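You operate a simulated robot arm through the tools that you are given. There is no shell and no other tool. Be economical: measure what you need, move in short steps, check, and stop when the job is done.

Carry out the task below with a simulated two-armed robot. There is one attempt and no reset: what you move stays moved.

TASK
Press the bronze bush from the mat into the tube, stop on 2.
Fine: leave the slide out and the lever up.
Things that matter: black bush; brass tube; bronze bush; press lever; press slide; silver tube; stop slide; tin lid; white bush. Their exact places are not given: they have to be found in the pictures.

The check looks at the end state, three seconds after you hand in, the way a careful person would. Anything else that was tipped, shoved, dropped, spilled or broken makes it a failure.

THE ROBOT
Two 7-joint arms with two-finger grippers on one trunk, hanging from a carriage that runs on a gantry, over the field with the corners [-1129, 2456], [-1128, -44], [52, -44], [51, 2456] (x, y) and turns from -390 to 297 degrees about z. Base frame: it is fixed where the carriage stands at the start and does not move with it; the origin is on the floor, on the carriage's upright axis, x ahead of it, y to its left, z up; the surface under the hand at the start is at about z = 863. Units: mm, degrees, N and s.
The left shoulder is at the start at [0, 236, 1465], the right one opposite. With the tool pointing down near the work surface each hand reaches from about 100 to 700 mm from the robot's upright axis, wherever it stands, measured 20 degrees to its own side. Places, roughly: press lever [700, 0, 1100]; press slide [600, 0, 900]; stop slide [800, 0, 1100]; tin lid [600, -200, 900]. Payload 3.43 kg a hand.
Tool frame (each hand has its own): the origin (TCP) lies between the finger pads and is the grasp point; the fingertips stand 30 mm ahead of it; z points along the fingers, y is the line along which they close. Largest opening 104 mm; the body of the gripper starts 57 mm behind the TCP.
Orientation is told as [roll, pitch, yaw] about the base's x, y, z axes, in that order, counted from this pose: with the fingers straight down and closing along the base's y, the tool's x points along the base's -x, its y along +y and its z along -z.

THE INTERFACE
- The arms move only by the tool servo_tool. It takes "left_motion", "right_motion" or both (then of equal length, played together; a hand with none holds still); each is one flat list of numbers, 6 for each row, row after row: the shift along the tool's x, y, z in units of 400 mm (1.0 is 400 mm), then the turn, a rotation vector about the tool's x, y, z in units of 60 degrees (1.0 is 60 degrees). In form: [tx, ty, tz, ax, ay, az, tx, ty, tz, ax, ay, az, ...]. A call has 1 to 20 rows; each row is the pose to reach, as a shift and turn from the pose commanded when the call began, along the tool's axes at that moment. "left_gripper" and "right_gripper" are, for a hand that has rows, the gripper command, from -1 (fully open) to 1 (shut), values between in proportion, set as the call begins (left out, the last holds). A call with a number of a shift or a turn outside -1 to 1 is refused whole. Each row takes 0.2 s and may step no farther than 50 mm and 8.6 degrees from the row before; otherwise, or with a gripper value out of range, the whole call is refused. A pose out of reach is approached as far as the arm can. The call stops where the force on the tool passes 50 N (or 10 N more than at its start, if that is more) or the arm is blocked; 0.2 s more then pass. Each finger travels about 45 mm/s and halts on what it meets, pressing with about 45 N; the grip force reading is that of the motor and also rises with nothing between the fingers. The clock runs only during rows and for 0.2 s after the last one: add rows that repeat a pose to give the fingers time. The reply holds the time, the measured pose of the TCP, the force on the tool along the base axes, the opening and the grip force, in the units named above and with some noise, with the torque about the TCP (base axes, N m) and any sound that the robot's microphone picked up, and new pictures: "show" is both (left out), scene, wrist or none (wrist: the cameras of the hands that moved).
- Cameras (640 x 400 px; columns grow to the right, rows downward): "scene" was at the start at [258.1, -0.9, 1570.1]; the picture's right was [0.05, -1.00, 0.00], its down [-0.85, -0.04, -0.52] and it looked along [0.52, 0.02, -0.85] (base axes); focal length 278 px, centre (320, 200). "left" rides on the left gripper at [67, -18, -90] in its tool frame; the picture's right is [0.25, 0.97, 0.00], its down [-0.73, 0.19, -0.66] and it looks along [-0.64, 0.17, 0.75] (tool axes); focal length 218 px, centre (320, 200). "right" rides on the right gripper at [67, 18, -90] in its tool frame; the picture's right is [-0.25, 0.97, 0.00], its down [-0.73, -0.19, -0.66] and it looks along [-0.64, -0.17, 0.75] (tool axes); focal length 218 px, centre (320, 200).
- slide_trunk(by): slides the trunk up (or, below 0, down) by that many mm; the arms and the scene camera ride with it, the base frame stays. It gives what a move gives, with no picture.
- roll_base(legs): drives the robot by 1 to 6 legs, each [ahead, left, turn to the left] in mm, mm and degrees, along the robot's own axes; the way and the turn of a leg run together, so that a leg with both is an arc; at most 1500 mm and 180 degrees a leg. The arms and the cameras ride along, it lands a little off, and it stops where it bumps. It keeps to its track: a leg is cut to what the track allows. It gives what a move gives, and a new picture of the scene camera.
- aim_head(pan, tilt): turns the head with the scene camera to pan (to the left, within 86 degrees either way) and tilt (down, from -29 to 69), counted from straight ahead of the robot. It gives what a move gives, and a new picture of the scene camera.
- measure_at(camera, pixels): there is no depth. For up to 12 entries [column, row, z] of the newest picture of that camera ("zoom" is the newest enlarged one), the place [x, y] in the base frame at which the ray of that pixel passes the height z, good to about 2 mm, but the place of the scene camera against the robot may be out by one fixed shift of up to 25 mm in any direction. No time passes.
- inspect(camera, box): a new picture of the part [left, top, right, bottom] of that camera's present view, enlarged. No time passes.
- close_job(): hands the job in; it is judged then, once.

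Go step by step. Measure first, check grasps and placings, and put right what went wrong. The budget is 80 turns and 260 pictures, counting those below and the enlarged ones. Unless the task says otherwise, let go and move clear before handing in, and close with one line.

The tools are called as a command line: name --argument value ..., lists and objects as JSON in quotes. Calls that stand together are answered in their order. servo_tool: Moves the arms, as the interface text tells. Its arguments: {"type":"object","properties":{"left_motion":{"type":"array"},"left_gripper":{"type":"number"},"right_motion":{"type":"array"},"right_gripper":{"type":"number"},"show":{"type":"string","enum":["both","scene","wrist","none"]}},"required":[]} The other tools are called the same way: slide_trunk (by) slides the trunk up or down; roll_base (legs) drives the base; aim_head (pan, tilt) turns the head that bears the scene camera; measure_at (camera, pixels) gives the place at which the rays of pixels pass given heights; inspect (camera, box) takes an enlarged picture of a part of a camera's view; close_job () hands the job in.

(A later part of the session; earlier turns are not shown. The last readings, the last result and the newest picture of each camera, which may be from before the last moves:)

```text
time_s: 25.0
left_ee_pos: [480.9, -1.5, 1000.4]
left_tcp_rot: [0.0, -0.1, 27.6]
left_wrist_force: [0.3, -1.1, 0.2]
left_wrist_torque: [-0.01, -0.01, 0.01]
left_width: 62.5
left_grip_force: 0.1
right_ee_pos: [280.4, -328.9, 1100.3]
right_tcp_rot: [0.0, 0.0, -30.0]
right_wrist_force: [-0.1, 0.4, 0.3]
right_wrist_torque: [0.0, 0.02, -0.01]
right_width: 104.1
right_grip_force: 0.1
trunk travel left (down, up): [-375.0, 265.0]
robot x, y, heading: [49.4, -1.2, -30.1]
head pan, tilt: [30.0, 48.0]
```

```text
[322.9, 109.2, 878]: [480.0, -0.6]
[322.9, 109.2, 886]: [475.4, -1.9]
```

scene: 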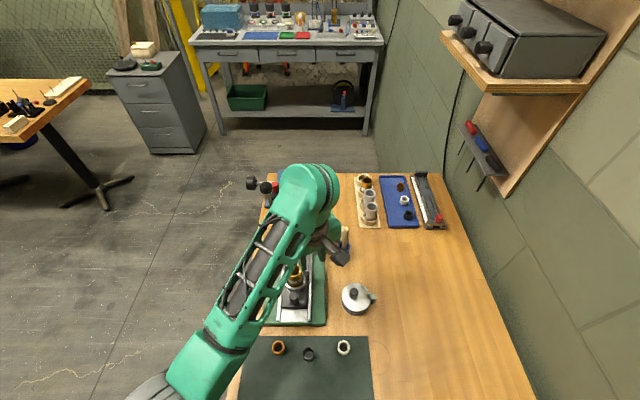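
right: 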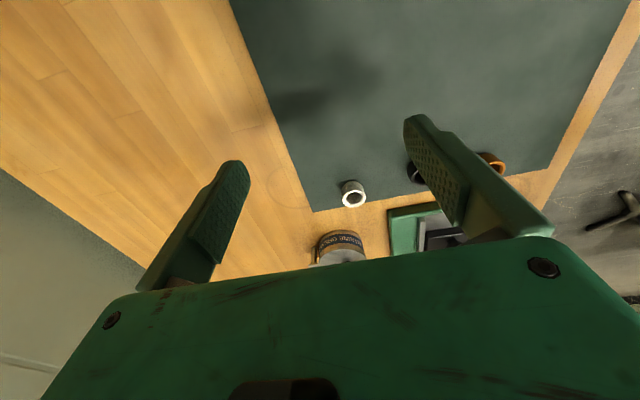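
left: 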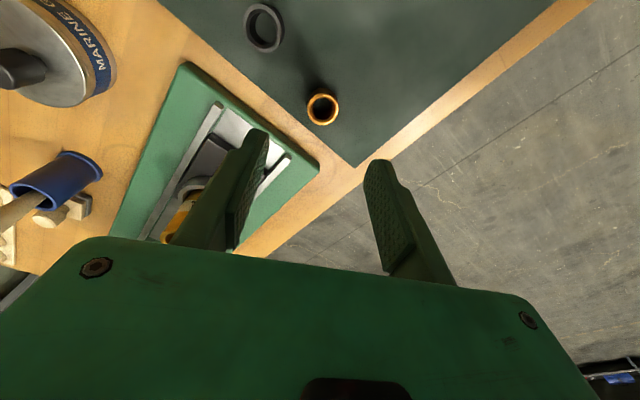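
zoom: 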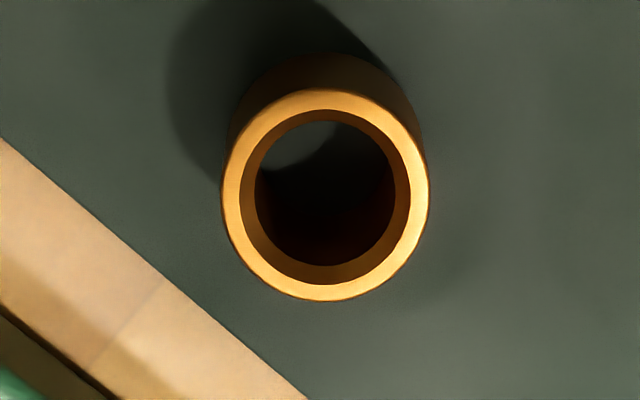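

Bush OD ≈30 mm, centre (479,−1), top z≈882. Descending to TCP z 902 so the tips grip only its upper part.

servo_tool --left_motion '[0.004, 0.002, 0.08, 0, 0, 0, 0.004, 0.002, 0.16, 0, 0, 0, 0.004, 0.002, 0.21, 0, 0, 0, 0.004, 0.002, 0.245, 0, 0, 0, 0.004, 0.002, 0.245, 0, 0, 0]' --show "wrist"

inspect --camera "left" --box '[220, 90, 440, 230]'

```text
time_s: 26.2
left_ee_pos: [479.1, 1.6, 953.1]
left_tcp_rot: [-0.1, -0.1, 27.7]
left_wrist_force: [0.1, 0.2, -0.6]
left_wrist_torque: [0.0, -0.03, -0.01]
left_width: 62.6
left_grip_force: 0.0
left hand out of reach, approached as far as the arm can: row 2, 3, 4, 5
right_ee_pos: [280.8, -328.6, 1099.3]
right_tcp_rot: [-0.1, 0.0, -29.8]
right_wrist_force: [-0.3, -0.3, 0.5]
right_wrist_torque: [-0.03, 0.0, 0.0]
right_width: 104.1
right_grip_force: 0.1
trunk travel left (down, up): [-375.0, 265.0]
robot x, y, heading: [47.2, -2.0, -30.0]
head pan, tilt: [30.0, 48.0]
```

left: 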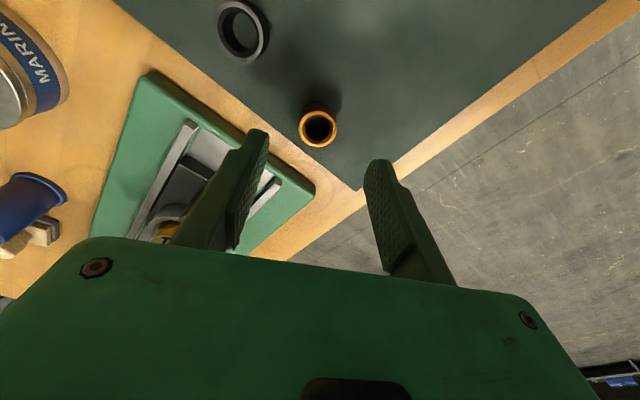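

```text
2.86 times, centred on (330, 160) of left
```

zoom: 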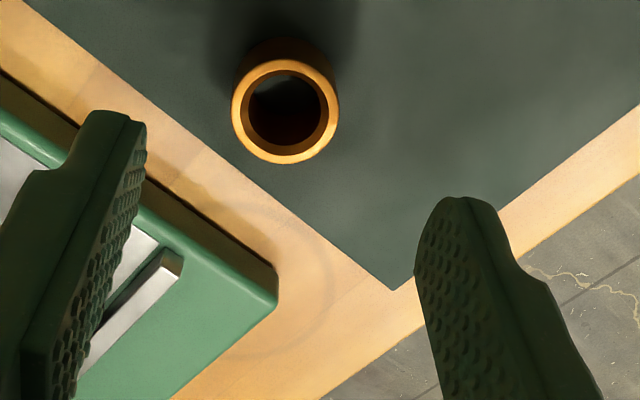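

The arm ran out of downward reach at z 953. I'll lift slightly, lower the trunk 100 mm and check the position.

servo_tool --left_motion '[0, 0, -0.1, 0, 0, 0, 0, 0, -0.2, 0, 0, 0, 0, 0, -0.25, 0, 0, 0]' --show "none"

slide_trunk --by -80

```text
time_s: 26.6
left_ee_pos: [454.4, 16.3, 922.1]
left_tcp_rot: [6.8, 4.5, 27.8]
left_wrist_force: [5.5, -5.3, 15.9]
left_wrist_torque: [-0.75, -0.66, 0.05]
left_width: 61.8
left_grip_force: 0.1
right_ee_pos: [280.8, -329.4, 1100.1]
right_tcp_rot: [-0.1, -0.1, -30.0]
right_wrist_force: [-0.9, 0.0, 0.1]
right_wrist_torque: [-0.01, -0.01, -0.01]
right_width: 103.9
right_grip_force: 0.1
trunk travel left (down, up): [-375.0, 265.0]
robot x, y, heading: [46.0, 0.9, -29.8]
head pan, tilt: [30.0, 48.0]
stopped in row 2 (left hand): the force on the tool passed its limit at 238 N (the readings are from after the stop); the commanded pose is now the measured one
```

```text
time_s: 27.0
left_ee_pos: [456.8, 9.4, 919.4]
left_tcp_rot: [5.5, 4.2, 27.5]
left_wrist_force: [-2.1, -4.0, 18.3]
left_wrist_torque: [-0.65, -0.31, -0.11]
left_width: 59.2
left_grip_force: 0.1
right_ee_pos: [280.2, -329.4, 1089.8]
right_tcp_rot: [0.1, -0.2, -30.0]
right_wrist_force: [0.0, 0.9, 0.1]
right_wrist_torque: [0.0, 0.01, 0.01]
right_width: 103.8
right_grip_force: 0.0
trunk travel left (down, up): [-365.0, 275.0]
robot x, y, heading: [44.8, 0.5, -30.1]
head pan, tilt: [30.0, 48.0]
stopped: the force on the tool passed its limit at 65 N (the readings are from after the stop); the commanded pose is now the measured one
```

Something was struck: the arm made a jump and the hand is at (457,9,919), tilted. Looking before anything else.

servo_tool --left_motion '[0, 0, 0, 0, 0, 0]' --show "both"

inspect --camera "scene" --box '[220, 230, 400, 390]'

```text
time_s: 27.4
left_ee_pos: [458.8, 10.3, 918.3]
left_tcp_rot: [5.7, 4.1, 27.5]
left_wrist_force: [-1.9, -4.5, 24.9]
left_wrist_torque: [-0.82, -0.4, -0.13]
left_width: 57.8
left_grip_force: 0.0
right_ee_pos: [282.0, -331.1, 1090.9]
right_tcp_rot: [0.0, -0.1, -30.0]
right_wrist_force: [0.7, 0.7, 0.2]
right_wrist_torque: [0.03, 0.01, -0.01]
right_width: 104.3
right_grip_force: 0.1
trunk travel left (down, up): [-365.0, 275.0]
robot x, y, heading: [48.1, 0.5, -29.8]
head pan, tilt: [30.0, 48.0]
```

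scene: 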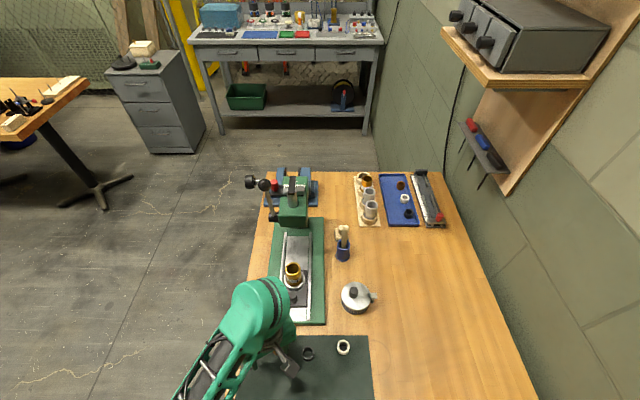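
left: 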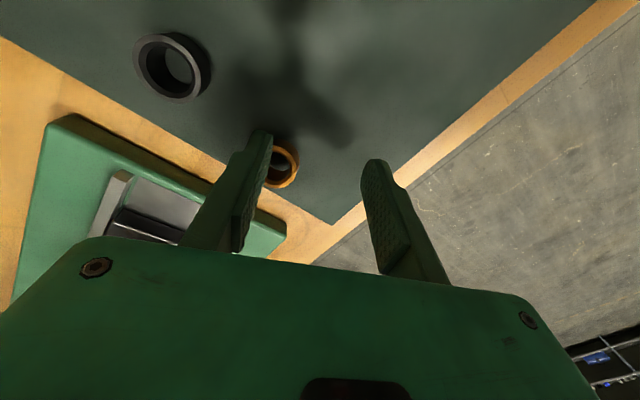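

```text
2.50 times, centred on (310, 310) of scene
```

zoom: 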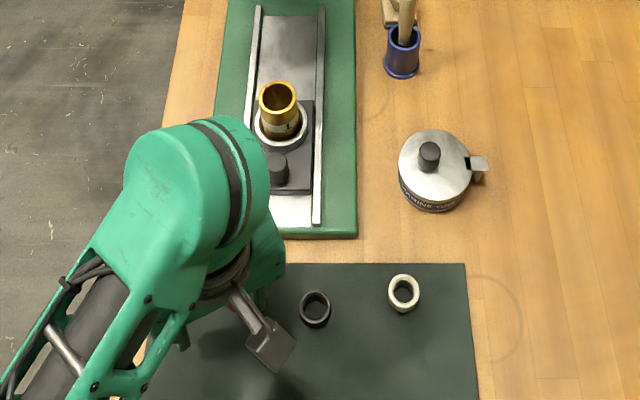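

A fingertip is pressing on the bush rim (force +25 N up); nothing seems knocked over. I'll lift with the trunk, the safest straight-up motion.

slide_trunk --by 60

servo_tool --left_motion '[0, 0, 0, 0, 0, 0]' --show "wrist"

inspect --camera "left" --box '[200, 60, 360, 180]'

```text
time_s: 28.4
left_ee_pos: [456.5, 13.1, 975.1]
left_tcp_rot: [6.0, 4.1, 27.6]
left_wrist_force: [0.5, 0.3, 0.5]
left_wrist_torque: [-0.01, 0.0, -0.02]
left_width: 62.5
left_grip_force: 0.0
right_ee_pos: [280.0, -329.0, 1149.2]
right_tcp_rot: [0.1, -0.1, -30.0]
right_wrist_force: [-1.1, 0.2, 0.9]
right_wrist_torque: [0.01, -0.05, 0.02]
right_width: 104.0
right_grip_force: 0.1
trunk travel left (down, up): [-425.0, 215.0]
robot x, y, heading: [52.2, -1.2, -30.0]
head pan, tilt: [30.0, 48.0]
```

```text
time_s: 28.8
left_ee_pos: [456.4, 12.7, 975.5]
left_tcp_rot: [6.1, 4.1, 27.6]
left_wrist_force: [0.4, 0.4, 0.5]
left_wrist_torque: [0.02, 0.01, -0.01]
left_width: 62.4
left_grip_force: 0.0
right_ee_pos: [279.9, -328.7, 1149.6]
right_tcp_rot: [-0.1, 0.0, -30.0]
right_wrist_force: [0.0, -0.2, -0.6]
right_wrist_torque: [0.01, 0.01, 0.0]
right_width: 103.8
right_grip_force: 0.0
trunk travel left (down, up): [-425.0, 215.0]
robot x, y, heading: [50.4, -0.9, -29.8]
head pan, tilt: [30.0, 48.0]
```

left: 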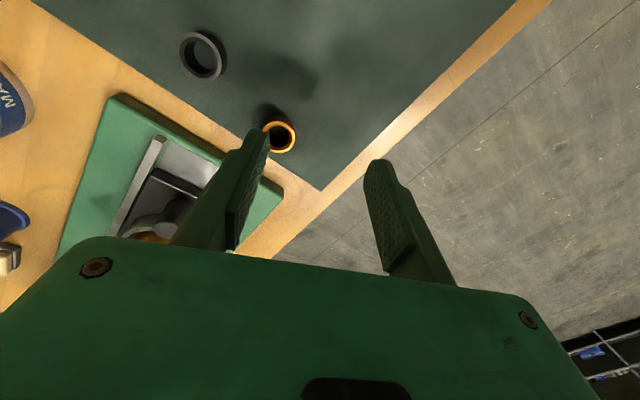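

```text
3.33 times, centred on (280, 120) of left
```

zoom: 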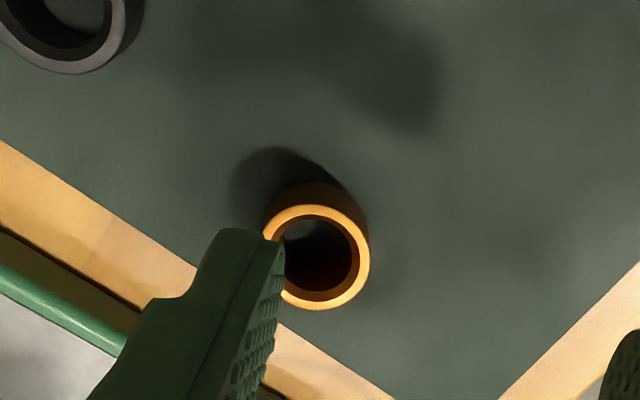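

The bush (319,250 in the zoom) is still upright. The reach problem came from the wrist twist relative to the robot, so I'll turn the base back to heading 0 to get a comfortable wrist pose.

roll_base --legs '[[0, 0, 30]]'

aim_head --pan 0 --tilt 55

```text
time_s: 30.7
left_ee_pos: [395.5, 213.9, 975.9]
left_tcp_rot: [5.9, 4.2, 57.5]
left_wrist_force: [0.1, 0.9, -0.1]
left_wrist_torque: [-0.02, -0.04, -0.02]
left_width: 62.3
left_grip_force: 0.0
right_ee_pos: [414.1, -169.3, 1150.3]
right_tcp_rot: [0.0, 0.0, 0.0]
right_wrist_force: [-1.2, 0.8, -0.5]
right_wrist_torque: [0.0, -0.03, 0.01]
right_width: 104.2
right_grip_force: 0.1
trunk travel left (down, up): [-425.0, 215.0]
robot x, y, heading: [48.7, -1.0, 0.2]
head pan, tilt: [30.0, 48.0]
```

scene: 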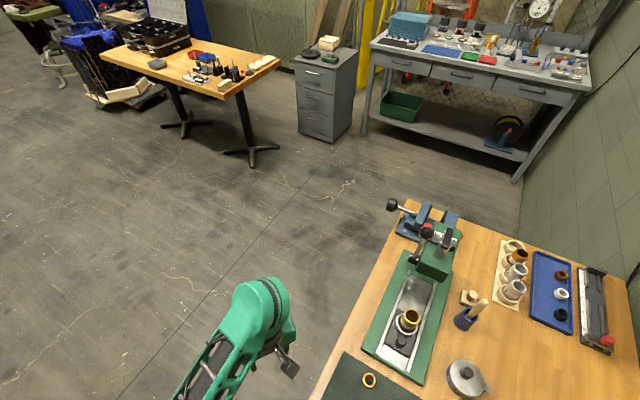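

```text
time_s: 31.6
left_ee_pos: [395.5, 214.4, 975.7]
left_tcp_rot: [6.0, 4.2, 57.5]
left_wrist_force: [0.4, 0.0, -1.2]
left_wrist_torque: [-0.01, 0.01, 0.04]
left_width: 62.3
left_grip_force: 0.1
right_ee_pos: [413.6, -169.3, 1149.1]
right_tcp_rot: [0.0, -0.1, 0.0]
right_wrist_force: [0.8, -0.3, 1.0]
right_wrist_torque: [0.03, 0.02, 0.02]
right_width: 104.0
right_grip_force: 0.1
trunk travel left (down, up): [-425.0, 215.0]
robot x, y, heading: [48.2, 1.8, 0.1]
head pan, tilt: [0.0, 55.0]
```

scene: 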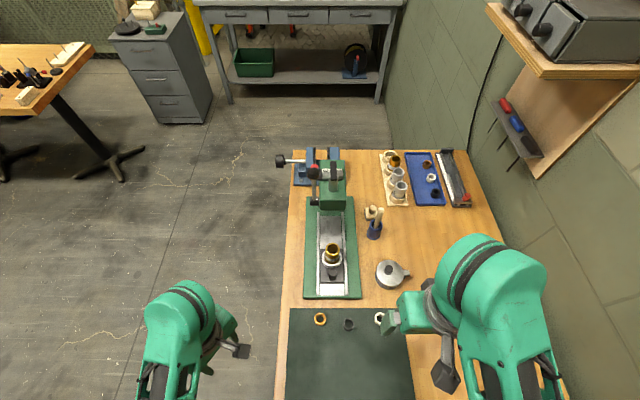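

I'll level the hand (roll 6, pitch 4), then go back over the bush at yaw ≈20 and z≈1000.

servo_tool --left_motion '[0, 0, 0, 0.1, -0.07, 0, 0, 0, 0, 0.1, -0.07, 0]' --show "none"

servo_tool --left_motion '[0.056, -0.078, -0.01, 0, 0, 0.104, 0.113, -0.156, -0.02, 0, 0, 0.208, 0.17, -0.234, -0.03, 0, 0, 0.312, 0.227, -0.312, -0.04, 0, 0, 0.416, 0.284, -0.39, -0.05, 0, 0, 0.52, 0.341, -0.469, -0.06, 0, 0, 0.625, 0.341, -0.469, -0.06, 0, 0, 0.625]' --show "wrist"

```text
time_s: 32.2
left_ee_pos: [395.5, 215.2, 978.4]
left_tcp_rot: [3.3, 2.1, 57.3]
left_wrist_force: [-0.2, 0.1, 1.1]
left_wrist_torque: [0.01, -0.01, -0.01]
left_width: 62.2
left_grip_force: 0.1
left hand out of reach, approached as far as the arm can: row 1, 2
right_ee_pos: [413.9, -169.0, 1150.4]
right_tcp_rot: [0.1, -0.1, -0.1]
right_wrist_force: [0.6, -0.6, 0.6]
right_wrist_torque: [0.02, -0.01, 0.0]
right_width: 104.0
right_grip_force: 0.0
trunk travel left (down, up): [-425.0, 215.0]
robot x, y, heading: [50.7, 0.1, -0.0]
head pan, tilt: [0.0, 55.0]
```

```text
time_s: 33.8
left_ee_pos: [480.3, -1.5, 997.2]
left_tcp_rot: [1.2, 3.7, 19.7]
left_wrist_force: [1.0, -0.5, -0.2]
left_wrist_torque: [0.01, -0.01, 0.02]
left_width: 62.5
left_grip_force: 0.0
right_ee_pos: [413.1, -169.1, 1149.8]
right_tcp_rot: [0.0, -0.1, 0.0]
right_wrist_force: [0.1, -0.7, -0.2]
right_wrist_torque: [0.0, -0.02, -0.02]
right_width: 103.9
right_grip_force: 0.1
trunk travel left (down, up): [-425.0, 215.0]
robot x, y, heading: [49.5, -0.1, -0.0]
head pan, tilt: [0.0, 55.0]
```

left: 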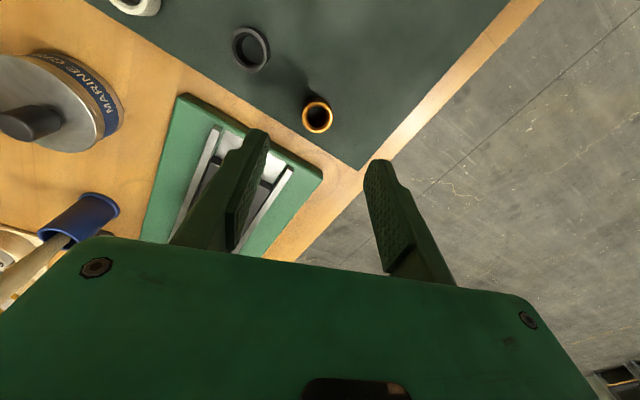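

Bush at (318,117). Residual tilt (1.2, 3.7), so I'll level it.

servo_tool --left_motion '[0, 0, 0, 0.02, -0.062, 0, 0, 0, 0, 0.02, -0.062, 0]' --show "wrist"

inspect --camera "left" --box '[290, 80, 354, 140]'

```text
time_s: 34.4
left_ee_pos: [481.0, -1.6, 999.1]
left_tcp_rot: [-0.1, -0.1, 19.9]
left_wrist_force: [0.4, 0.1, -1.0]
left_wrist_torque: [0.0, 0.01, -0.01]
left_width: 62.5
left_grip_force: 0.1
right_ee_pos: [414.2, -170.5, 1150.4]
right_tcp_rot: [0.0, 0.1, -0.1]
right_wrist_force: [0.3, -0.3, 0.8]
right_wrist_torque: [0.0, 0.01, 0.01]
right_width: 103.9
right_grip_force: 0.0
trunk travel left (down, up): [-425.0, 215.0]
robot x, y, heading: [48.2, 3.3, -0.1]
head pan, tilt: [0.0, 55.0]
```

left: 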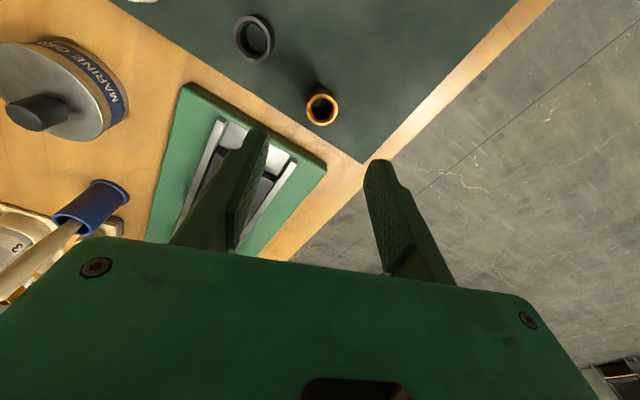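

```text
6.67 times, centred on (322, 110) of left
```

zoom: 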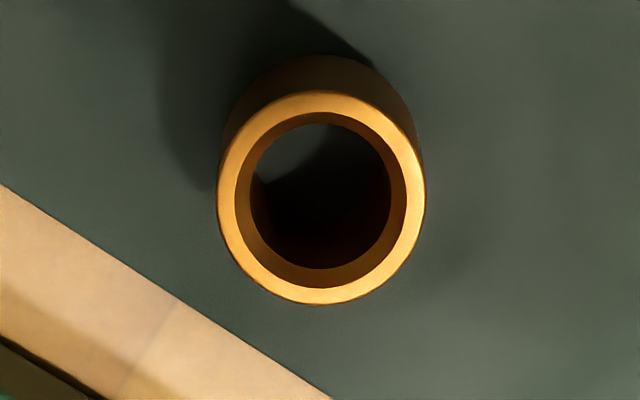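

measure_at --camera "zoom" --pixels '[[321, 198, 882], [216, 198, 882], [427, 198, 882], [321, 91, 882], [321, 304, 882]]'

slide_trunk --by -50

```text
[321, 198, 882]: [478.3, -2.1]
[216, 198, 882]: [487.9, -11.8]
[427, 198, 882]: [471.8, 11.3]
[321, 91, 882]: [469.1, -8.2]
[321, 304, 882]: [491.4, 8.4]
```

```text
time_s: 35.4
left_ee_pos: [482.2, -0.9, 948.2]
left_tcp_rot: [0.0, -0.1, 19.8]
left_wrist_force: [-0.2, 0.8, -0.1]
left_wrist_torque: [0.03, 0.0, -0.03]
left_width: 62.3
left_grip_force: 0.1
right_ee_pos: [414.6, -170.1, 1099.8]
right_tcp_rot: [0.0, 0.0, -0.1]
right_wrist_force: [0.0, -0.3, 0.4]
right_wrist_torque: [0.02, -0.01, -0.03]
right_width: 103.8
right_grip_force: 0.0
trunk travel left (down, up): [-375.0, 265.0]
robot x, y, heading: [49.5, 1.8, -0.1]
head pan, tilt: [0.0, 55.0]
```

Bush centre ≈ (480,−1); hand (482,−1,948). Descending 46 mm in small steps.

servo_tool --left_motion '[0.003, 0, 0.04, 0, 0, 0, 0.003, 0, 0.08, 0, 0, 0, 0.003, 0, 0.115, 0, 0, 0, 0.003, 0, 0.115, 0, 0, 0]' --show "wrist"

```text
time_s: 36.4
left_ee_pos: [470.6, 4.6, 934.6]
left_tcp_rot: [0.0, 0.1, 19.7]
left_wrist_force: [0.4, 0.1, 0.2]
left_wrist_torque: [0.01, 0.0, 0.01]
left_width: 62.4
left_grip_force: 0.1
left hand out of reach, approached as far as the arm can: row 1, 2, 3, 4
right_ee_pos: [413.6, -169.5, 1100.6]
right_tcp_rot: [0.0, 0.0, -0.1]
right_wrist_force: [0.5, -0.1, -0.1]
right_wrist_torque: [0.0, 0.01, 0.0]
right_width: 103.8
right_grip_force: 0.0
trunk travel left (down, up): [-375.0, 265.0]
robot x, y, heading: [49.0, -0.8, -0.1]
head pan, tilt: [0.0, 55.0]
```

left: 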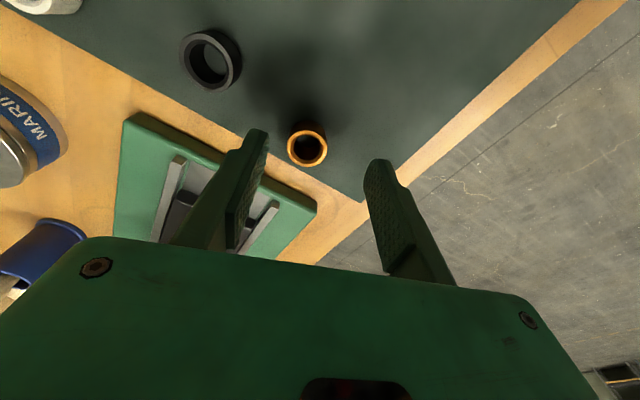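

The arm can't go lower here with this posture, so I'll descend by the trunk instead. First I'll raise the trunk 100, then re-seat the arm pose.

slide_trunk --by 110

servo_tool --left_motion '[0, 0, -0.03, 0, 0, 0, 0, 0, -0.06, 0, 0, 0, 0, 0, -0.09, 0, 0, 0, 0, 0, -0.12, 0, 0, 0, 0, 0, -0.12, 0, 0, 0]' --show "scene"

```text
time_s: 37.8
left_ee_pos: [470.6, 4.8, 1045.7]
left_tcp_rot: [-0.1, 0.1, 19.8]
left_wrist_force: [0.4, -0.5, -0.6]
left_wrist_torque: [-0.01, 0.0, 0.01]
left_width: 62.3
left_grip_force: 0.0
right_ee_pos: [414.2, -169.4, 1209.1]
right_tcp_rot: [0.0, 0.1, 0.0]
right_wrist_force: [1.0, 1.3, 0.3]
right_wrist_torque: [0.01, 0.01, 0.01]
right_width: 103.7
right_grip_force: 0.1
trunk travel left (down, up): [-485.0, 155.0]
robot x, y, heading: [47.7, 1.9, 0.1]
head pan, tilt: [0.0, 55.0]
```

```text
time_s: 39.0
left_ee_pos: [471.7, 3.5, 1093.6]
left_tcp_rot: [0.0, 0.1, 19.6]
left_wrist_force: [0.0, -0.3, 0.6]
left_wrist_torque: [-0.01, -0.01, 0.04]
left_width: 62.5
left_grip_force: 0.0
right_ee_pos: [413.8, -169.7, 1210.0]
right_tcp_rot: [0.0, 0.0, -0.1]
right_wrist_force: [0.0, -0.1, -0.3]
right_wrist_torque: [-0.01, 0.03, -0.02]
right_width: 103.9
right_grip_force: 0.0
trunk travel left (down, up): [-485.0, 155.0]
robot x, y, heading: [50.2, 0.7, -0.0]
head pan, tilt: [0.0, 55.0]
```

scene: 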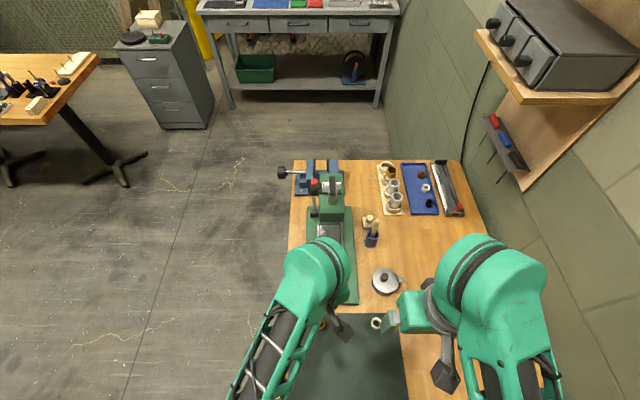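

The arm recovered at (472,4,1094). I'll centre over (480,−1), then lower by trunk to z≈950 and re-check.

servo_tool --left_motion '[-0.016, -0.018, 0, 0, 0, 0, -0.016, -0.018, 0, 0, 0, 0]' --show "none"

slide_trunk --by -145

inspect --camera "left" --box '[220, 80, 440, 220]'

```text
time_s: 39.6
left_ee_pos: [479.7, -0.6, 1093.0]
left_tcp_rot: [-0.1, 0.1, 19.8]
left_wrist_force: [0.5, 0.2, 0.6]
left_wrist_torque: [-0.01, -0.02, 0.03]
left_width: 62.5
left_grip_force: 0.1
right_ee_pos: [414.6, -168.5, 1209.5]
right_tcp_rot: [0.1, 0.0, 0.0]
right_wrist_force: [-0.2, -1.5, -0.2]
right_wrist_torque: [0.0, 0.0, -0.01]
right_width: 104.0
right_grip_force: 0.1
trunk travel left (down, up): [-485.0, 155.0]
robot x, y, heading: [44.4, -2.2, 0.3]
head pan, tilt: [0.0, 55.0]
```

```text
time_s: 41.3
left_ee_pos: [480.0, -1.1, 948.5]
left_tcp_rot: [-0.1, 0.0, 19.8]
left_wrist_force: [-0.2, -0.4, 0.5]
left_wrist_torque: [0.02, -0.02, -0.02]
left_width: 62.2
left_grip_force: 0.0
right_ee_pos: [413.4, -169.5, 1064.8]
right_tcp_rot: [0.0, 0.0, 0.0]
right_wrist_force: [-0.3, -0.2, -0.2]
right_wrist_torque: [0.0, -0.02, 0.01]
right_width: 104.2
right_grip_force: 0.1
trunk travel left (down, up): [-340.0, 300.0]
robot x, y, heading: [51.1, -1.7, -0.2]
head pan, tilt: [0.0, 55.0]
```

```text
2.86 times, centred on (330, 150) of left
```

zoom: 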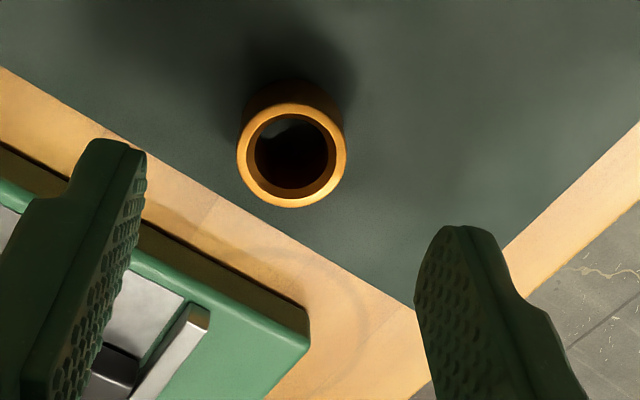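

Centred over the bush. Lowering the last 46 mm, then closing.

slide_trunk --by -46

inspect --camera "left" --box '[220, 100, 440, 240]'

```text
time_s: 42.2
left_ee_pos: [479.5, -0.7, 903.1]
left_tcp_rot: [0.0, 0.1, 19.8]
left_wrist_force: [1.0, -0.2, -0.1]
left_wrist_torque: [0.03, 0.0, 0.03]
left_width: 62.5
left_grip_force: 0.0
right_ee_pos: [413.8, -169.8, 1019.0]
right_tcp_rot: [0.0, 0.0, -0.2]
right_wrist_force: [-0.6, 0.6, -0.4]
right_wrist_torque: [-0.03, -0.02, 0.04]
right_width: 103.7
right_grip_force: 0.0
trunk travel left (down, up): [-294.0, 346.0]
robot x, y, heading: [48.1, -1.1, -0.1]
head pan, tilt: [0.0, 55.0]
```

```text
2.86 times, centred on (330, 170) of left
```

zoom: 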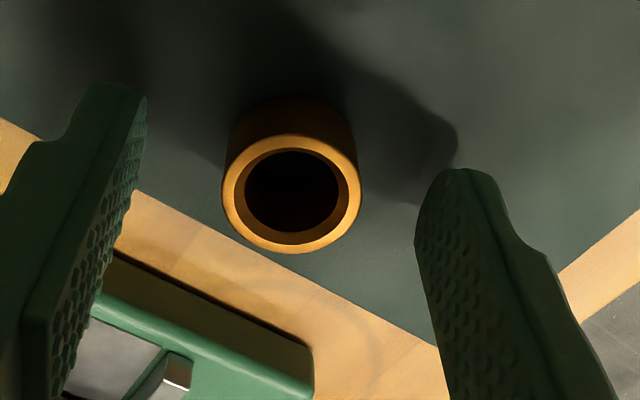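

measure_at --camera "zoom" --pixels '[[290, 194, 882], [221, 194, 882], [361, 194, 882], [290, 134, 882], [290, 254, 882]]'

servo_tool --left_motion '[0, 0, 0, 0, 0, 0, 0, 0, 0, 0, 0, 0, 0, 0, 0, 0, 0, 0, 0, 0, 0, 0, 0, 0, 0, 0, 0, 0, 0, 0]' --left_gripper 1 --show "wrist"

inspect --camera "left" --box '[220, 100, 440, 240]'

```text
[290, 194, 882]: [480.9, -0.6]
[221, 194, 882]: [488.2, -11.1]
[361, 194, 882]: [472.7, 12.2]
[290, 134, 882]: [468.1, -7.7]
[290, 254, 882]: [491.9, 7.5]
```

```text
time_s: 43.4
left_ee_pos: [479.2, -1.0, 902.3]
left_tcp_rot: [0.1, 0.0, 19.8]
left_wrist_force: [-0.6, -0.7, -0.1]
left_wrist_torque: [-0.01, -0.02, 0.04]
left_width: 26.4
left_grip_force: 44.6
right_ee_pos: [412.7, -170.0, 1019.0]
right_tcp_rot: [-0.1, 0.0, 0.0]
right_wrist_force: [-1.3, 0.4, 0.6]
right_wrist_torque: [0.01, -0.01, 0.0]
right_width: 104.1
right_grip_force: 0.1
trunk travel left (down, up): [-294.0, 346.0]
robot x, y, heading: [46.0, 0.9, -0.2]
head pan, tilt: [0.0, 55.0]
```

left: 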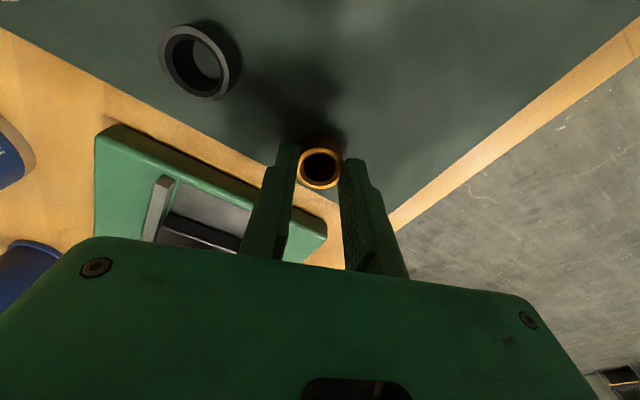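

```text
2.86 times, centred on (330, 170) of left
```

zoom: 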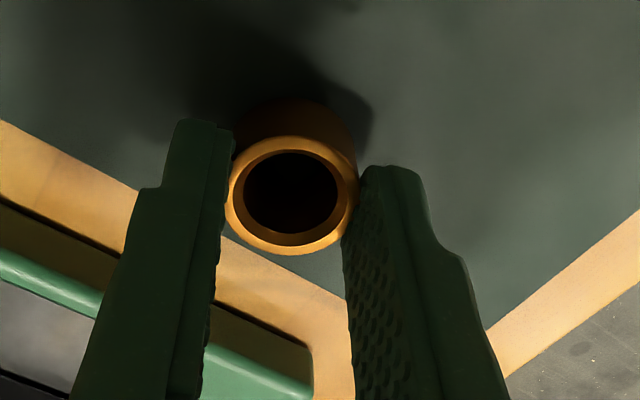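

Gripped at 26.4 mm. Lifting 150 mm by trunk and verifying.

slide_trunk --by 160

inspect --camera "left" --box '[220, 100, 440, 240]'

inspect --camera "scene" --box '[280, 150, 440, 350]'

```text
time_s: 45.2
left_ee_pos: [479.9, -1.4, 1062.2]
left_tcp_rot: [-0.1, 0.1, 19.9]
left_wrist_force: [-0.5, 0.4, -0.8]
left_wrist_torque: [0.0, 0.02, 0.03]
left_width: 26.2
left_grip_force: 45.2
right_ee_pos: [413.4, -169.8, 1178.1]
right_tcp_rot: [0.0, 0.0, -0.1]
right_wrist_force: [0.3, 0.2, -0.4]
right_wrist_torque: [0.0, 0.01, 0.01]
right_width: 104.0
right_grip_force: 0.1
trunk travel left (down, up): [-454.0, 186.0]
robot x, y, heading: [44.8, 1.5, 0.2]
head pan, tilt: [0.0, 55.0]
```

```text
2.86 times, centred on (330, 170) of left
```

zoom: 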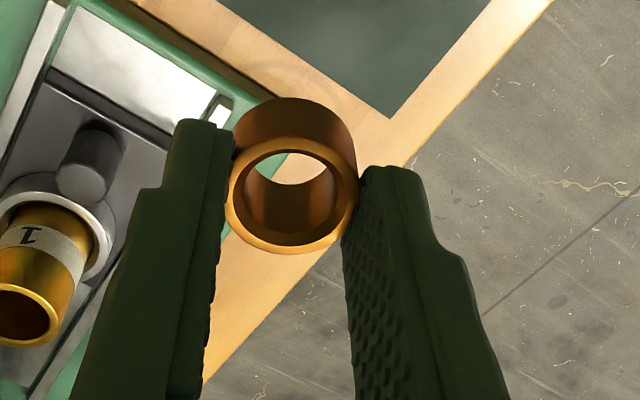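

```text
2.00 times, centred on (360, 250) of scene
```

zoom: 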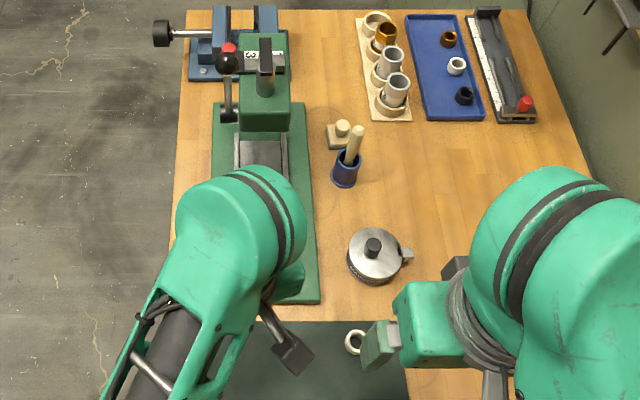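

Bush is held upright with the slide visible behind. Moving over the tube at about (636,−33), staying at z 1062.

servo_tool --left_motion '[-0.085, -0.052, 0, 0, 0, 0, -0.17, -0.105, 0, 0, 0, 0, -0.255, -0.157, 0, 0, 0, 0, -0.339, -0.209, 0, 0, 0, 0, -0.339, -0.209, 0, 0, 0, 0]' --show "both"

inspect --camera "left" --box '[240, 90, 400, 220]'

```text
time_s: 46.4
left_ee_pos: [593.7, -19.7, 1075.1]
left_tcp_rot: [0.0, 0.1, 19.8]
left_wrist_force: [-1.3, 0.7, 0.1]
left_wrist_torque: [0.0, -0.04, 0.01]
left_width: 26.9
left_grip_force: 44.7
left hand out of reach, approached as far as the arm can: row 3, 4, 5
right_ee_pos: [412.4, -169.0, 1178.1]
right_tcp_rot: [0.0, 0.0, 0.0]
right_wrist_force: [-0.4, 0.1, -0.2]
right_wrist_torque: [-0.01, -0.02, -0.01]
right_width: 104.1
right_grip_force: 0.0
trunk travel left (down, up): [-454.0, 186.0]
robot x, y, heading: [46.3, -1.1, 0.0]
head pan, tilt: [0.0, 55.0]
```

scene: 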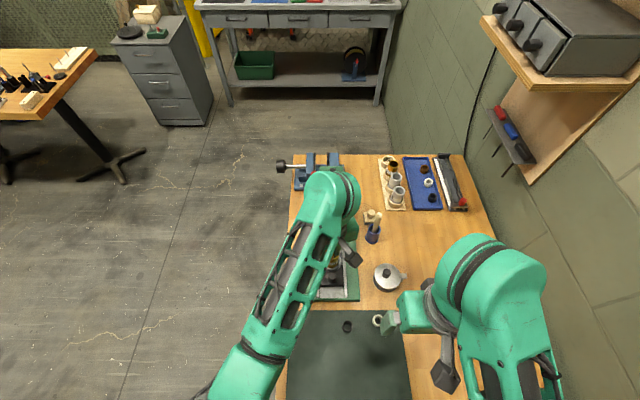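
left: 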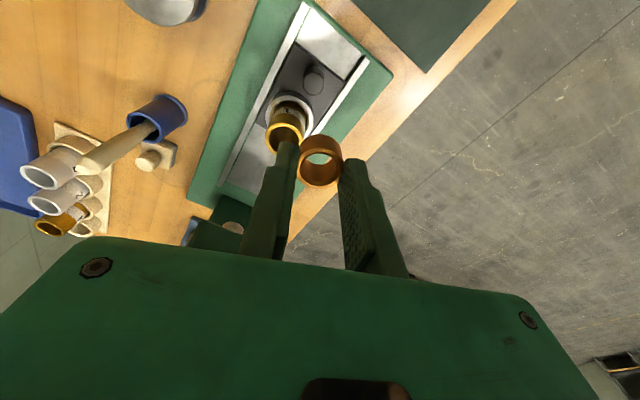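

```text
3.08 times, centred on (320, 155) of left
```

zoom: 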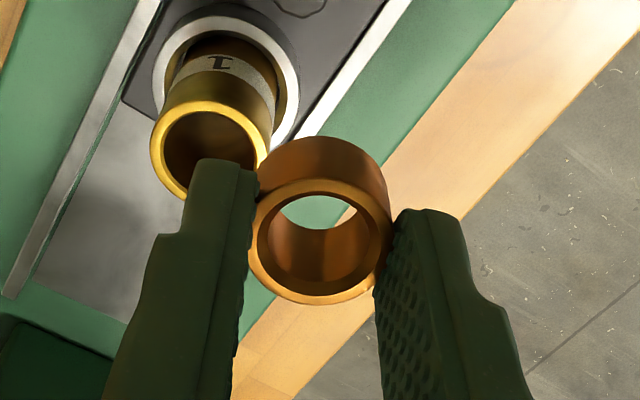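

The arm hit its reach limit at (594,−20) because the shoulder is high. I'll raise the hand relative to the trunk while lowering the trunk.

servo_tool --left_motion '[0, 0, -0.06, 0, 0, 0, 0, 0, -0.12, 0, 0, 0, 0, 0, -0.18, 0, 0, 0, 0, 0, -0.2, 0, 0, 0]' --show "none"

slide_trunk --by -120

servo_tool --left_motion '[0, 0, -0.06, 0, 0, 0, 0, 0, -0.12, 0, 0, 0, 0, 0, -0.18, 0, 0, 0, 0, 0, -0.2, 0, 0, 0]' --show "none"

```text
time_s: 47.4
left_ee_pos: [594.5, -19.0, 1156.7]
left_tcp_rot: [0.0, 0.1, 19.7]
left_wrist_force: [0.7, 0.2, -0.3]
left_wrist_torque: [0.03, -0.02, -0.01]
left_width: 26.1
left_grip_force: 45.6
right_ee_pos: [414.0, -168.7, 1179.2]
right_tcp_rot: [0.2, 0.0, 0.1]
right_wrist_force: [-0.2, 0.6, 0.0]
right_wrist_torque: [-0.01, 0.02, 0.02]
right_width: 103.9
right_grip_force: 0.1
trunk travel left (down, up): [-454.0, 186.0]
robot x, y, heading: [47.8, -0.0, -0.0]
head pan, tilt: [0.0, 55.0]
```

```text
time_s: 48.9
left_ee_pos: [595.1, -20.0, 1037.5]
left_tcp_rot: [0.0, 0.1, 19.8]
left_wrist_force: [-0.1, 0.3, 0.1]
left_wrist_torque: [0.02, 0.03, 0.03]
left_width: 26.5
left_grip_force: 44.4
right_ee_pos: [413.6, -169.3, 1058.8]
right_tcp_rot: [0.0, 0.0, 0.0]
right_wrist_force: [0.3, 0.5, -1.1]
right_wrist_torque: [0.0, 0.01, 0.05]
right_width: 104.2
right_grip_force: 0.1
trunk travel left (down, up): [-334.0, 306.0]
robot x, y, heading: [50.3, 0.6, 0.3]
head pan, tilt: [0.0, 55.0]
```

```text
time_s: 49.9
left_ee_pos: [594.9, -19.6, 1116.3]
left_tcp_rot: [0.0, 0.1, 19.8]
left_wrist_force: [-0.2, -0.3, -0.1]
left_wrist_torque: [0.01, 0.01, -0.01]
left_width: 26.9
left_grip_force: 44.6
right_ee_pos: [413.3, -169.9, 1059.3]
right_tcp_rot: [-0.1, 0.0, 0.0]
right_wrist_force: [0.1, -0.2, 0.1]
right_wrist_torque: [0.0, 0.02, 0.0]
right_width: 104.1
right_grip_force: 0.0
trunk travel left (down, up): [-334.0, 306.0]
robot x, y, heading: [51.9, -2.8, 0.0]
head pan, tilt: [0.0, 55.0]
```

Now move the remaining (+41,−14) and lower the trunk 50.

servo_tool --left_motion '[-0.042, -0.034, 0, 0, 0, 0, -0.084, -0.068, 0, 0, 0, 0, -0.084, -0.068, 0, 0, 0, 0]' --show "none"

slide_trunk --by -70

inspect --camera "left" --box '[220, 70, 420, 220]'

```text
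time_s: 50.7
left_ee_pos: [636.6, -32.8, 1115.7]
left_tcp_rot: [0.1, 0.1, 19.8]
left_wrist_force: [-0.1, -0.6, -0.7]
left_wrist_torque: [0.0, 0.03, 0.01]
left_width: 26.3
left_grip_force: 44.7
right_ee_pos: [413.4, -169.9, 1058.7]
right_tcp_rot: [0.0, 0.1, 0.0]
right_wrist_force: [-0.3, -1.2, -0.4]
right_wrist_torque: [0.01, 0.0, -0.02]
right_width: 104.2
right_grip_force: 0.0
trunk travel left (down, up): [-334.0, 306.0]
robot x, y, heading: [46.8, -2.5, 0.1]
head pan, tilt: [0.0, 55.0]
```

```text
time_s: 51.8
left_ee_pos: [635.4, -34.2, 1047.6]
left_tcp_rot: [0.0, 0.0, 19.8]
left_wrist_force: [0.2, 0.0, 0.7]
left_wrist_torque: [-0.02, 0.01, 0.0]
left_width: 26.3
left_grip_force: 44.9
right_ee_pos: [414.1, -169.5, 988.5]
right_tcp_rot: [-0.1, 0.0, 0.0]
right_wrist_force: [0.5, -0.4, 0.4]
right_wrist_torque: [0.0, 0.0, 0.01]
right_width: 103.8
right_grip_force: 0.1
trunk travel left (down, up): [-264.0, 376.0]
robot x, y, heading: [48.8, 2.4, 0.2]
head pan, tilt: [0.0, 55.0]
```

```text
2.67 times, centred on (320, 145) of left
```

zoom: 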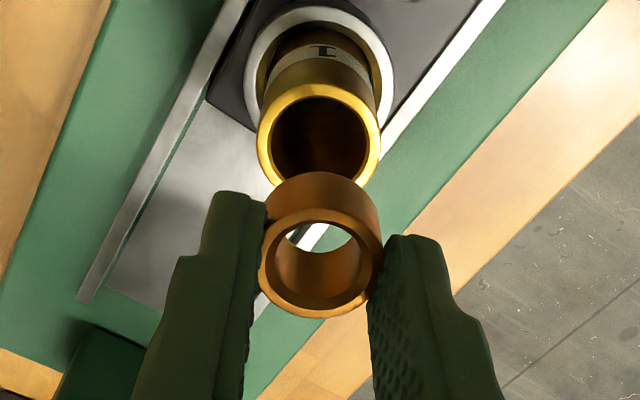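

Measuring tube rim and bush rim in this zoom at candidate heights.

measure_at --camera "zoom" --pixels '[[319, 138, 955], [319, 138, 962], [319, 138, 970], [257, 138, 962], [381, 138, 962], [272, 138, 962], [366, 138, 962], [321, 262, 1027], [321, 262, 1033], [258, 262, 1030], [384, 262, 1030], [321, 228, 1008]]'

```text
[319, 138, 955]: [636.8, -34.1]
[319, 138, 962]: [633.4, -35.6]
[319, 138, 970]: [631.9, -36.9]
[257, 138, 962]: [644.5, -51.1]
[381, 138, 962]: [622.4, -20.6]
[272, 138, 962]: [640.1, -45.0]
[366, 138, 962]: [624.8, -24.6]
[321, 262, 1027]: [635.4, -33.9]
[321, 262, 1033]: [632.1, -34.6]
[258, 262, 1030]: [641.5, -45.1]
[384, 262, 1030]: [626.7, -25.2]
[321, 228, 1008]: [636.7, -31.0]
```

Tube OD ≈37, bore ≈26; the bush is about 1–2 mm off. I'll drop to about 10 mm above the rim, where parallax is small, and recheck.

slide_trunk --by -38

inspect --camera "left" --box '[260, 100, 380, 190]'

inspect --camera "scene" --box '[290, 180, 390, 270]'

```text
time_s: 52.6
left_ee_pos: [635.2, -33.1, 1009.4]
left_tcp_rot: [0.0, 0.0, 19.8]
left_wrist_force: [0.1, 0.0, -0.6]
left_wrist_torque: [-0.02, 0.0, -0.01]
left_width: 26.6
left_grip_force: 44.9
right_ee_pos: [413.9, -168.6, 950.3]
right_tcp_rot: [-0.1, 0.0, 0.0]
right_wrist_force: [-0.1, -0.3, 0.2]
right_wrist_torque: [-0.02, 0.01, 0.03]
right_width: 104.0
right_grip_force: 0.1
trunk travel left (down, up): [-226.0, 414.0]
robot x, y, heading: [48.9, -1.7, -0.1]
head pan, tilt: [0.0, 55.0]
```

```text
4.44 times, centred on (320, 145) of left
```

zoom: 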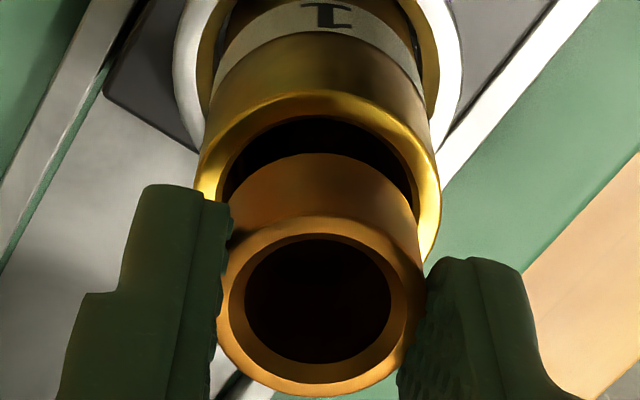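

```text
4.44 times, centred on (340, 225) of scene
```

zoom: 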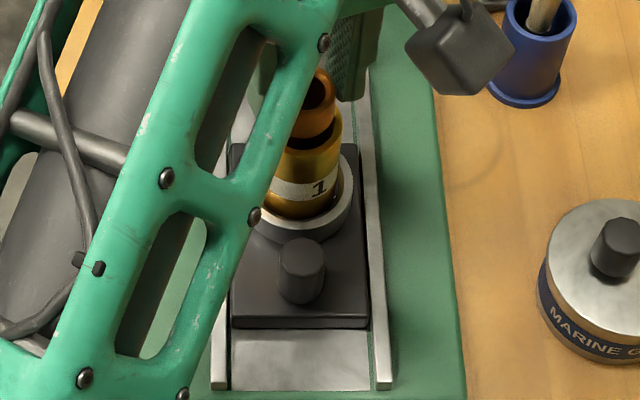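

measure_at --camera "zoom" --pixels '[[321, 152, 966], [321, 152, 972], [321, 152, 978], [318, 116, 958], [318, 116, 962], [318, 90, 958], [318, 90, 962], [196, 190, 960], [441, 190, 960], [320, 305, 986], [216, 305, 986], [426, 305, 986]]'

```text
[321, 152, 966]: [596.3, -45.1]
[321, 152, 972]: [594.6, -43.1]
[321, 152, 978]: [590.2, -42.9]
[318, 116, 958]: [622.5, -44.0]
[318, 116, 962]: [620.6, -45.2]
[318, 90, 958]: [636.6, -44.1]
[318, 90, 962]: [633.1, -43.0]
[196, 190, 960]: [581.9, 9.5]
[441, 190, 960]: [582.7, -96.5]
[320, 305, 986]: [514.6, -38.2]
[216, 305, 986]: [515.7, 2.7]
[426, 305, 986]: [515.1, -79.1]
```

The last zoom was the scene's; re-taking the left one so measurements apply to it.

inspect --camera "left" --box '[260, 100, 380, 190]'

measure_at --camera "zoom" --pixels '[[321, 152, 966], [321, 152, 972], [321, 152, 978], [318, 116, 958], [318, 116, 962], [318, 90, 958], [318, 90, 962], [196, 190, 960], [441, 190, 960], [320, 305, 986], [216, 305, 986], [426, 305, 986]]'

```text
4.44 times, centred on (320, 145) of left
```

zoom: 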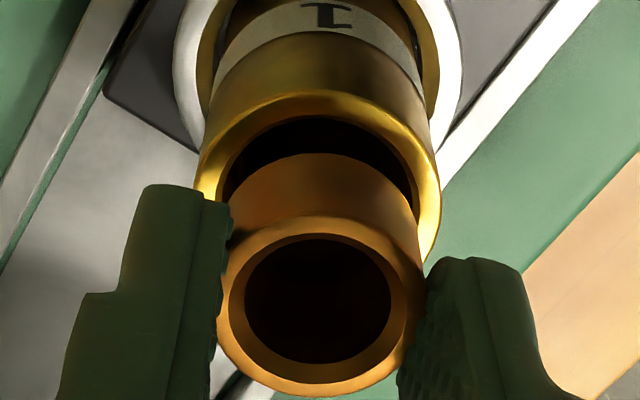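

```text
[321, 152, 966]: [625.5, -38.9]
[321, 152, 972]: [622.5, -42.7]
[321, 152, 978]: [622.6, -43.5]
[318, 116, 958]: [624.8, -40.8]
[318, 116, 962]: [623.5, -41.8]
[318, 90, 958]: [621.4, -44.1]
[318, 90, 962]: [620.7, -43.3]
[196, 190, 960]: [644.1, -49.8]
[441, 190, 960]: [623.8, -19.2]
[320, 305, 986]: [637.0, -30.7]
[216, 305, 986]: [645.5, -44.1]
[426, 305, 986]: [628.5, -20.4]
```

Estimates of bush and tube centres agree within noise (≈635,−34). Descending slowly in 2 mm rows and watching force.

servo_tool --left_motion '[0, 0, 0.005, 0, 0, 0, 0, 0, 0.01, 0, 0, 0, 0, 0, 0.015, 0, 0, 0, 0, 0, 0.02, 0, 0, 0, 0, 0, 0.0225, 0, 0, 0, 0, 0, 0.025, 0, 0, 0]' --show "none"

inspect --camera "left" --box '[260, 100, 380, 190]'

```text
time_s: 54.0
left_ee_pos: [637.5, -33.9, 1002.8]
left_tcp_rot: [-0.3, -0.2, 19.7]
left_wrist_force: [-3.9, 0.4, 19.3]
left_wrist_torque: [0.04, 0.1, -0.01]
left_width: 26.5
left_grip_force: 45.4
right_ee_pos: [414.1, -169.7, 952.0]
right_tcp_rot: [0.0, 0.1, 0.0]
right_wrist_force: [-1.0, 0.7, -0.2]
right_wrist_torque: [-0.01, -0.04, 0.0]
right_width: 103.9
right_grip_force: 0.1
trunk travel left (down, up): [-226.0, 414.0]
robot x, y, heading: [44.3, -0.8, -0.1]
head pan, tilt: [0.0, 55.0]
```

```text
4.44 times, centred on (320, 145) of left
```

zoom: 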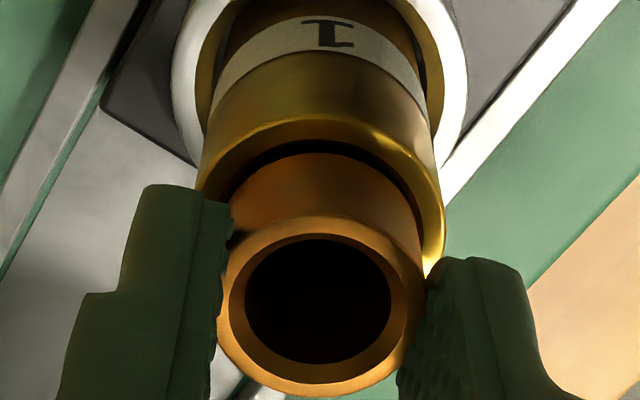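

Contact at z 1003 with 19 N, and the dark crescent behind the bush shows it sits about 2 mm too far toward +x (the force also pushes −x). I'll lift a little, shift 2.4 mm back and re-lower.

servo_tool --left_motion '[0, 0, -0.01, 0, 0, 0, 0.006, 0.001, -0.01, 0, 0, 0, 0.006, 0.001, -0.004, 0, 0, 0, 0.006, 0.001, 0.002, 0, 0, 0, 0.006, 0.001, 0.008, 0, 0, 0, 0.006, 0.001, 0.01, 0, 0, 0]' --show "none"

inspect --camera "left" --box '[260, 100, 380, 190]'

```text
time_s: 55.4
left_ee_pos: [636.2, -34.4, 998.6]
left_tcp_rot: [-0.3, -0.3, 19.8]
left_wrist_force: [-1.8, 3.2, 32.7]
left_wrist_torque: [0.17, 0.03, -0.1]
left_width: 26.6
left_grip_force: 44.9
right_ee_pos: [415.6, -170.2, 950.8]
right_tcp_rot: [0.1, -0.1, 0.1]
right_wrist_force: [-0.1, -0.5, 0.1]
right_wrist_torque: [-0.02, -0.01, 0.01]
right_width: 104.1
right_grip_force: 0.1
trunk travel left (down, up): [-226.0, 414.0]
robot x, y, heading: [44.1, -0.3, -0.2]
head pan, tilt: [0.0, 55.0]
```

```text
4.44 times, centred on (320, 145) of left
```

zoom: 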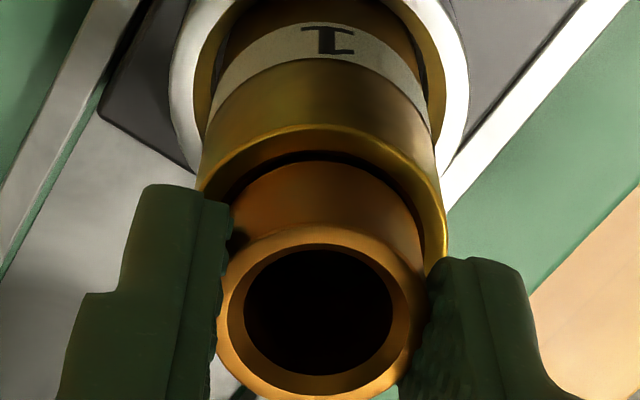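

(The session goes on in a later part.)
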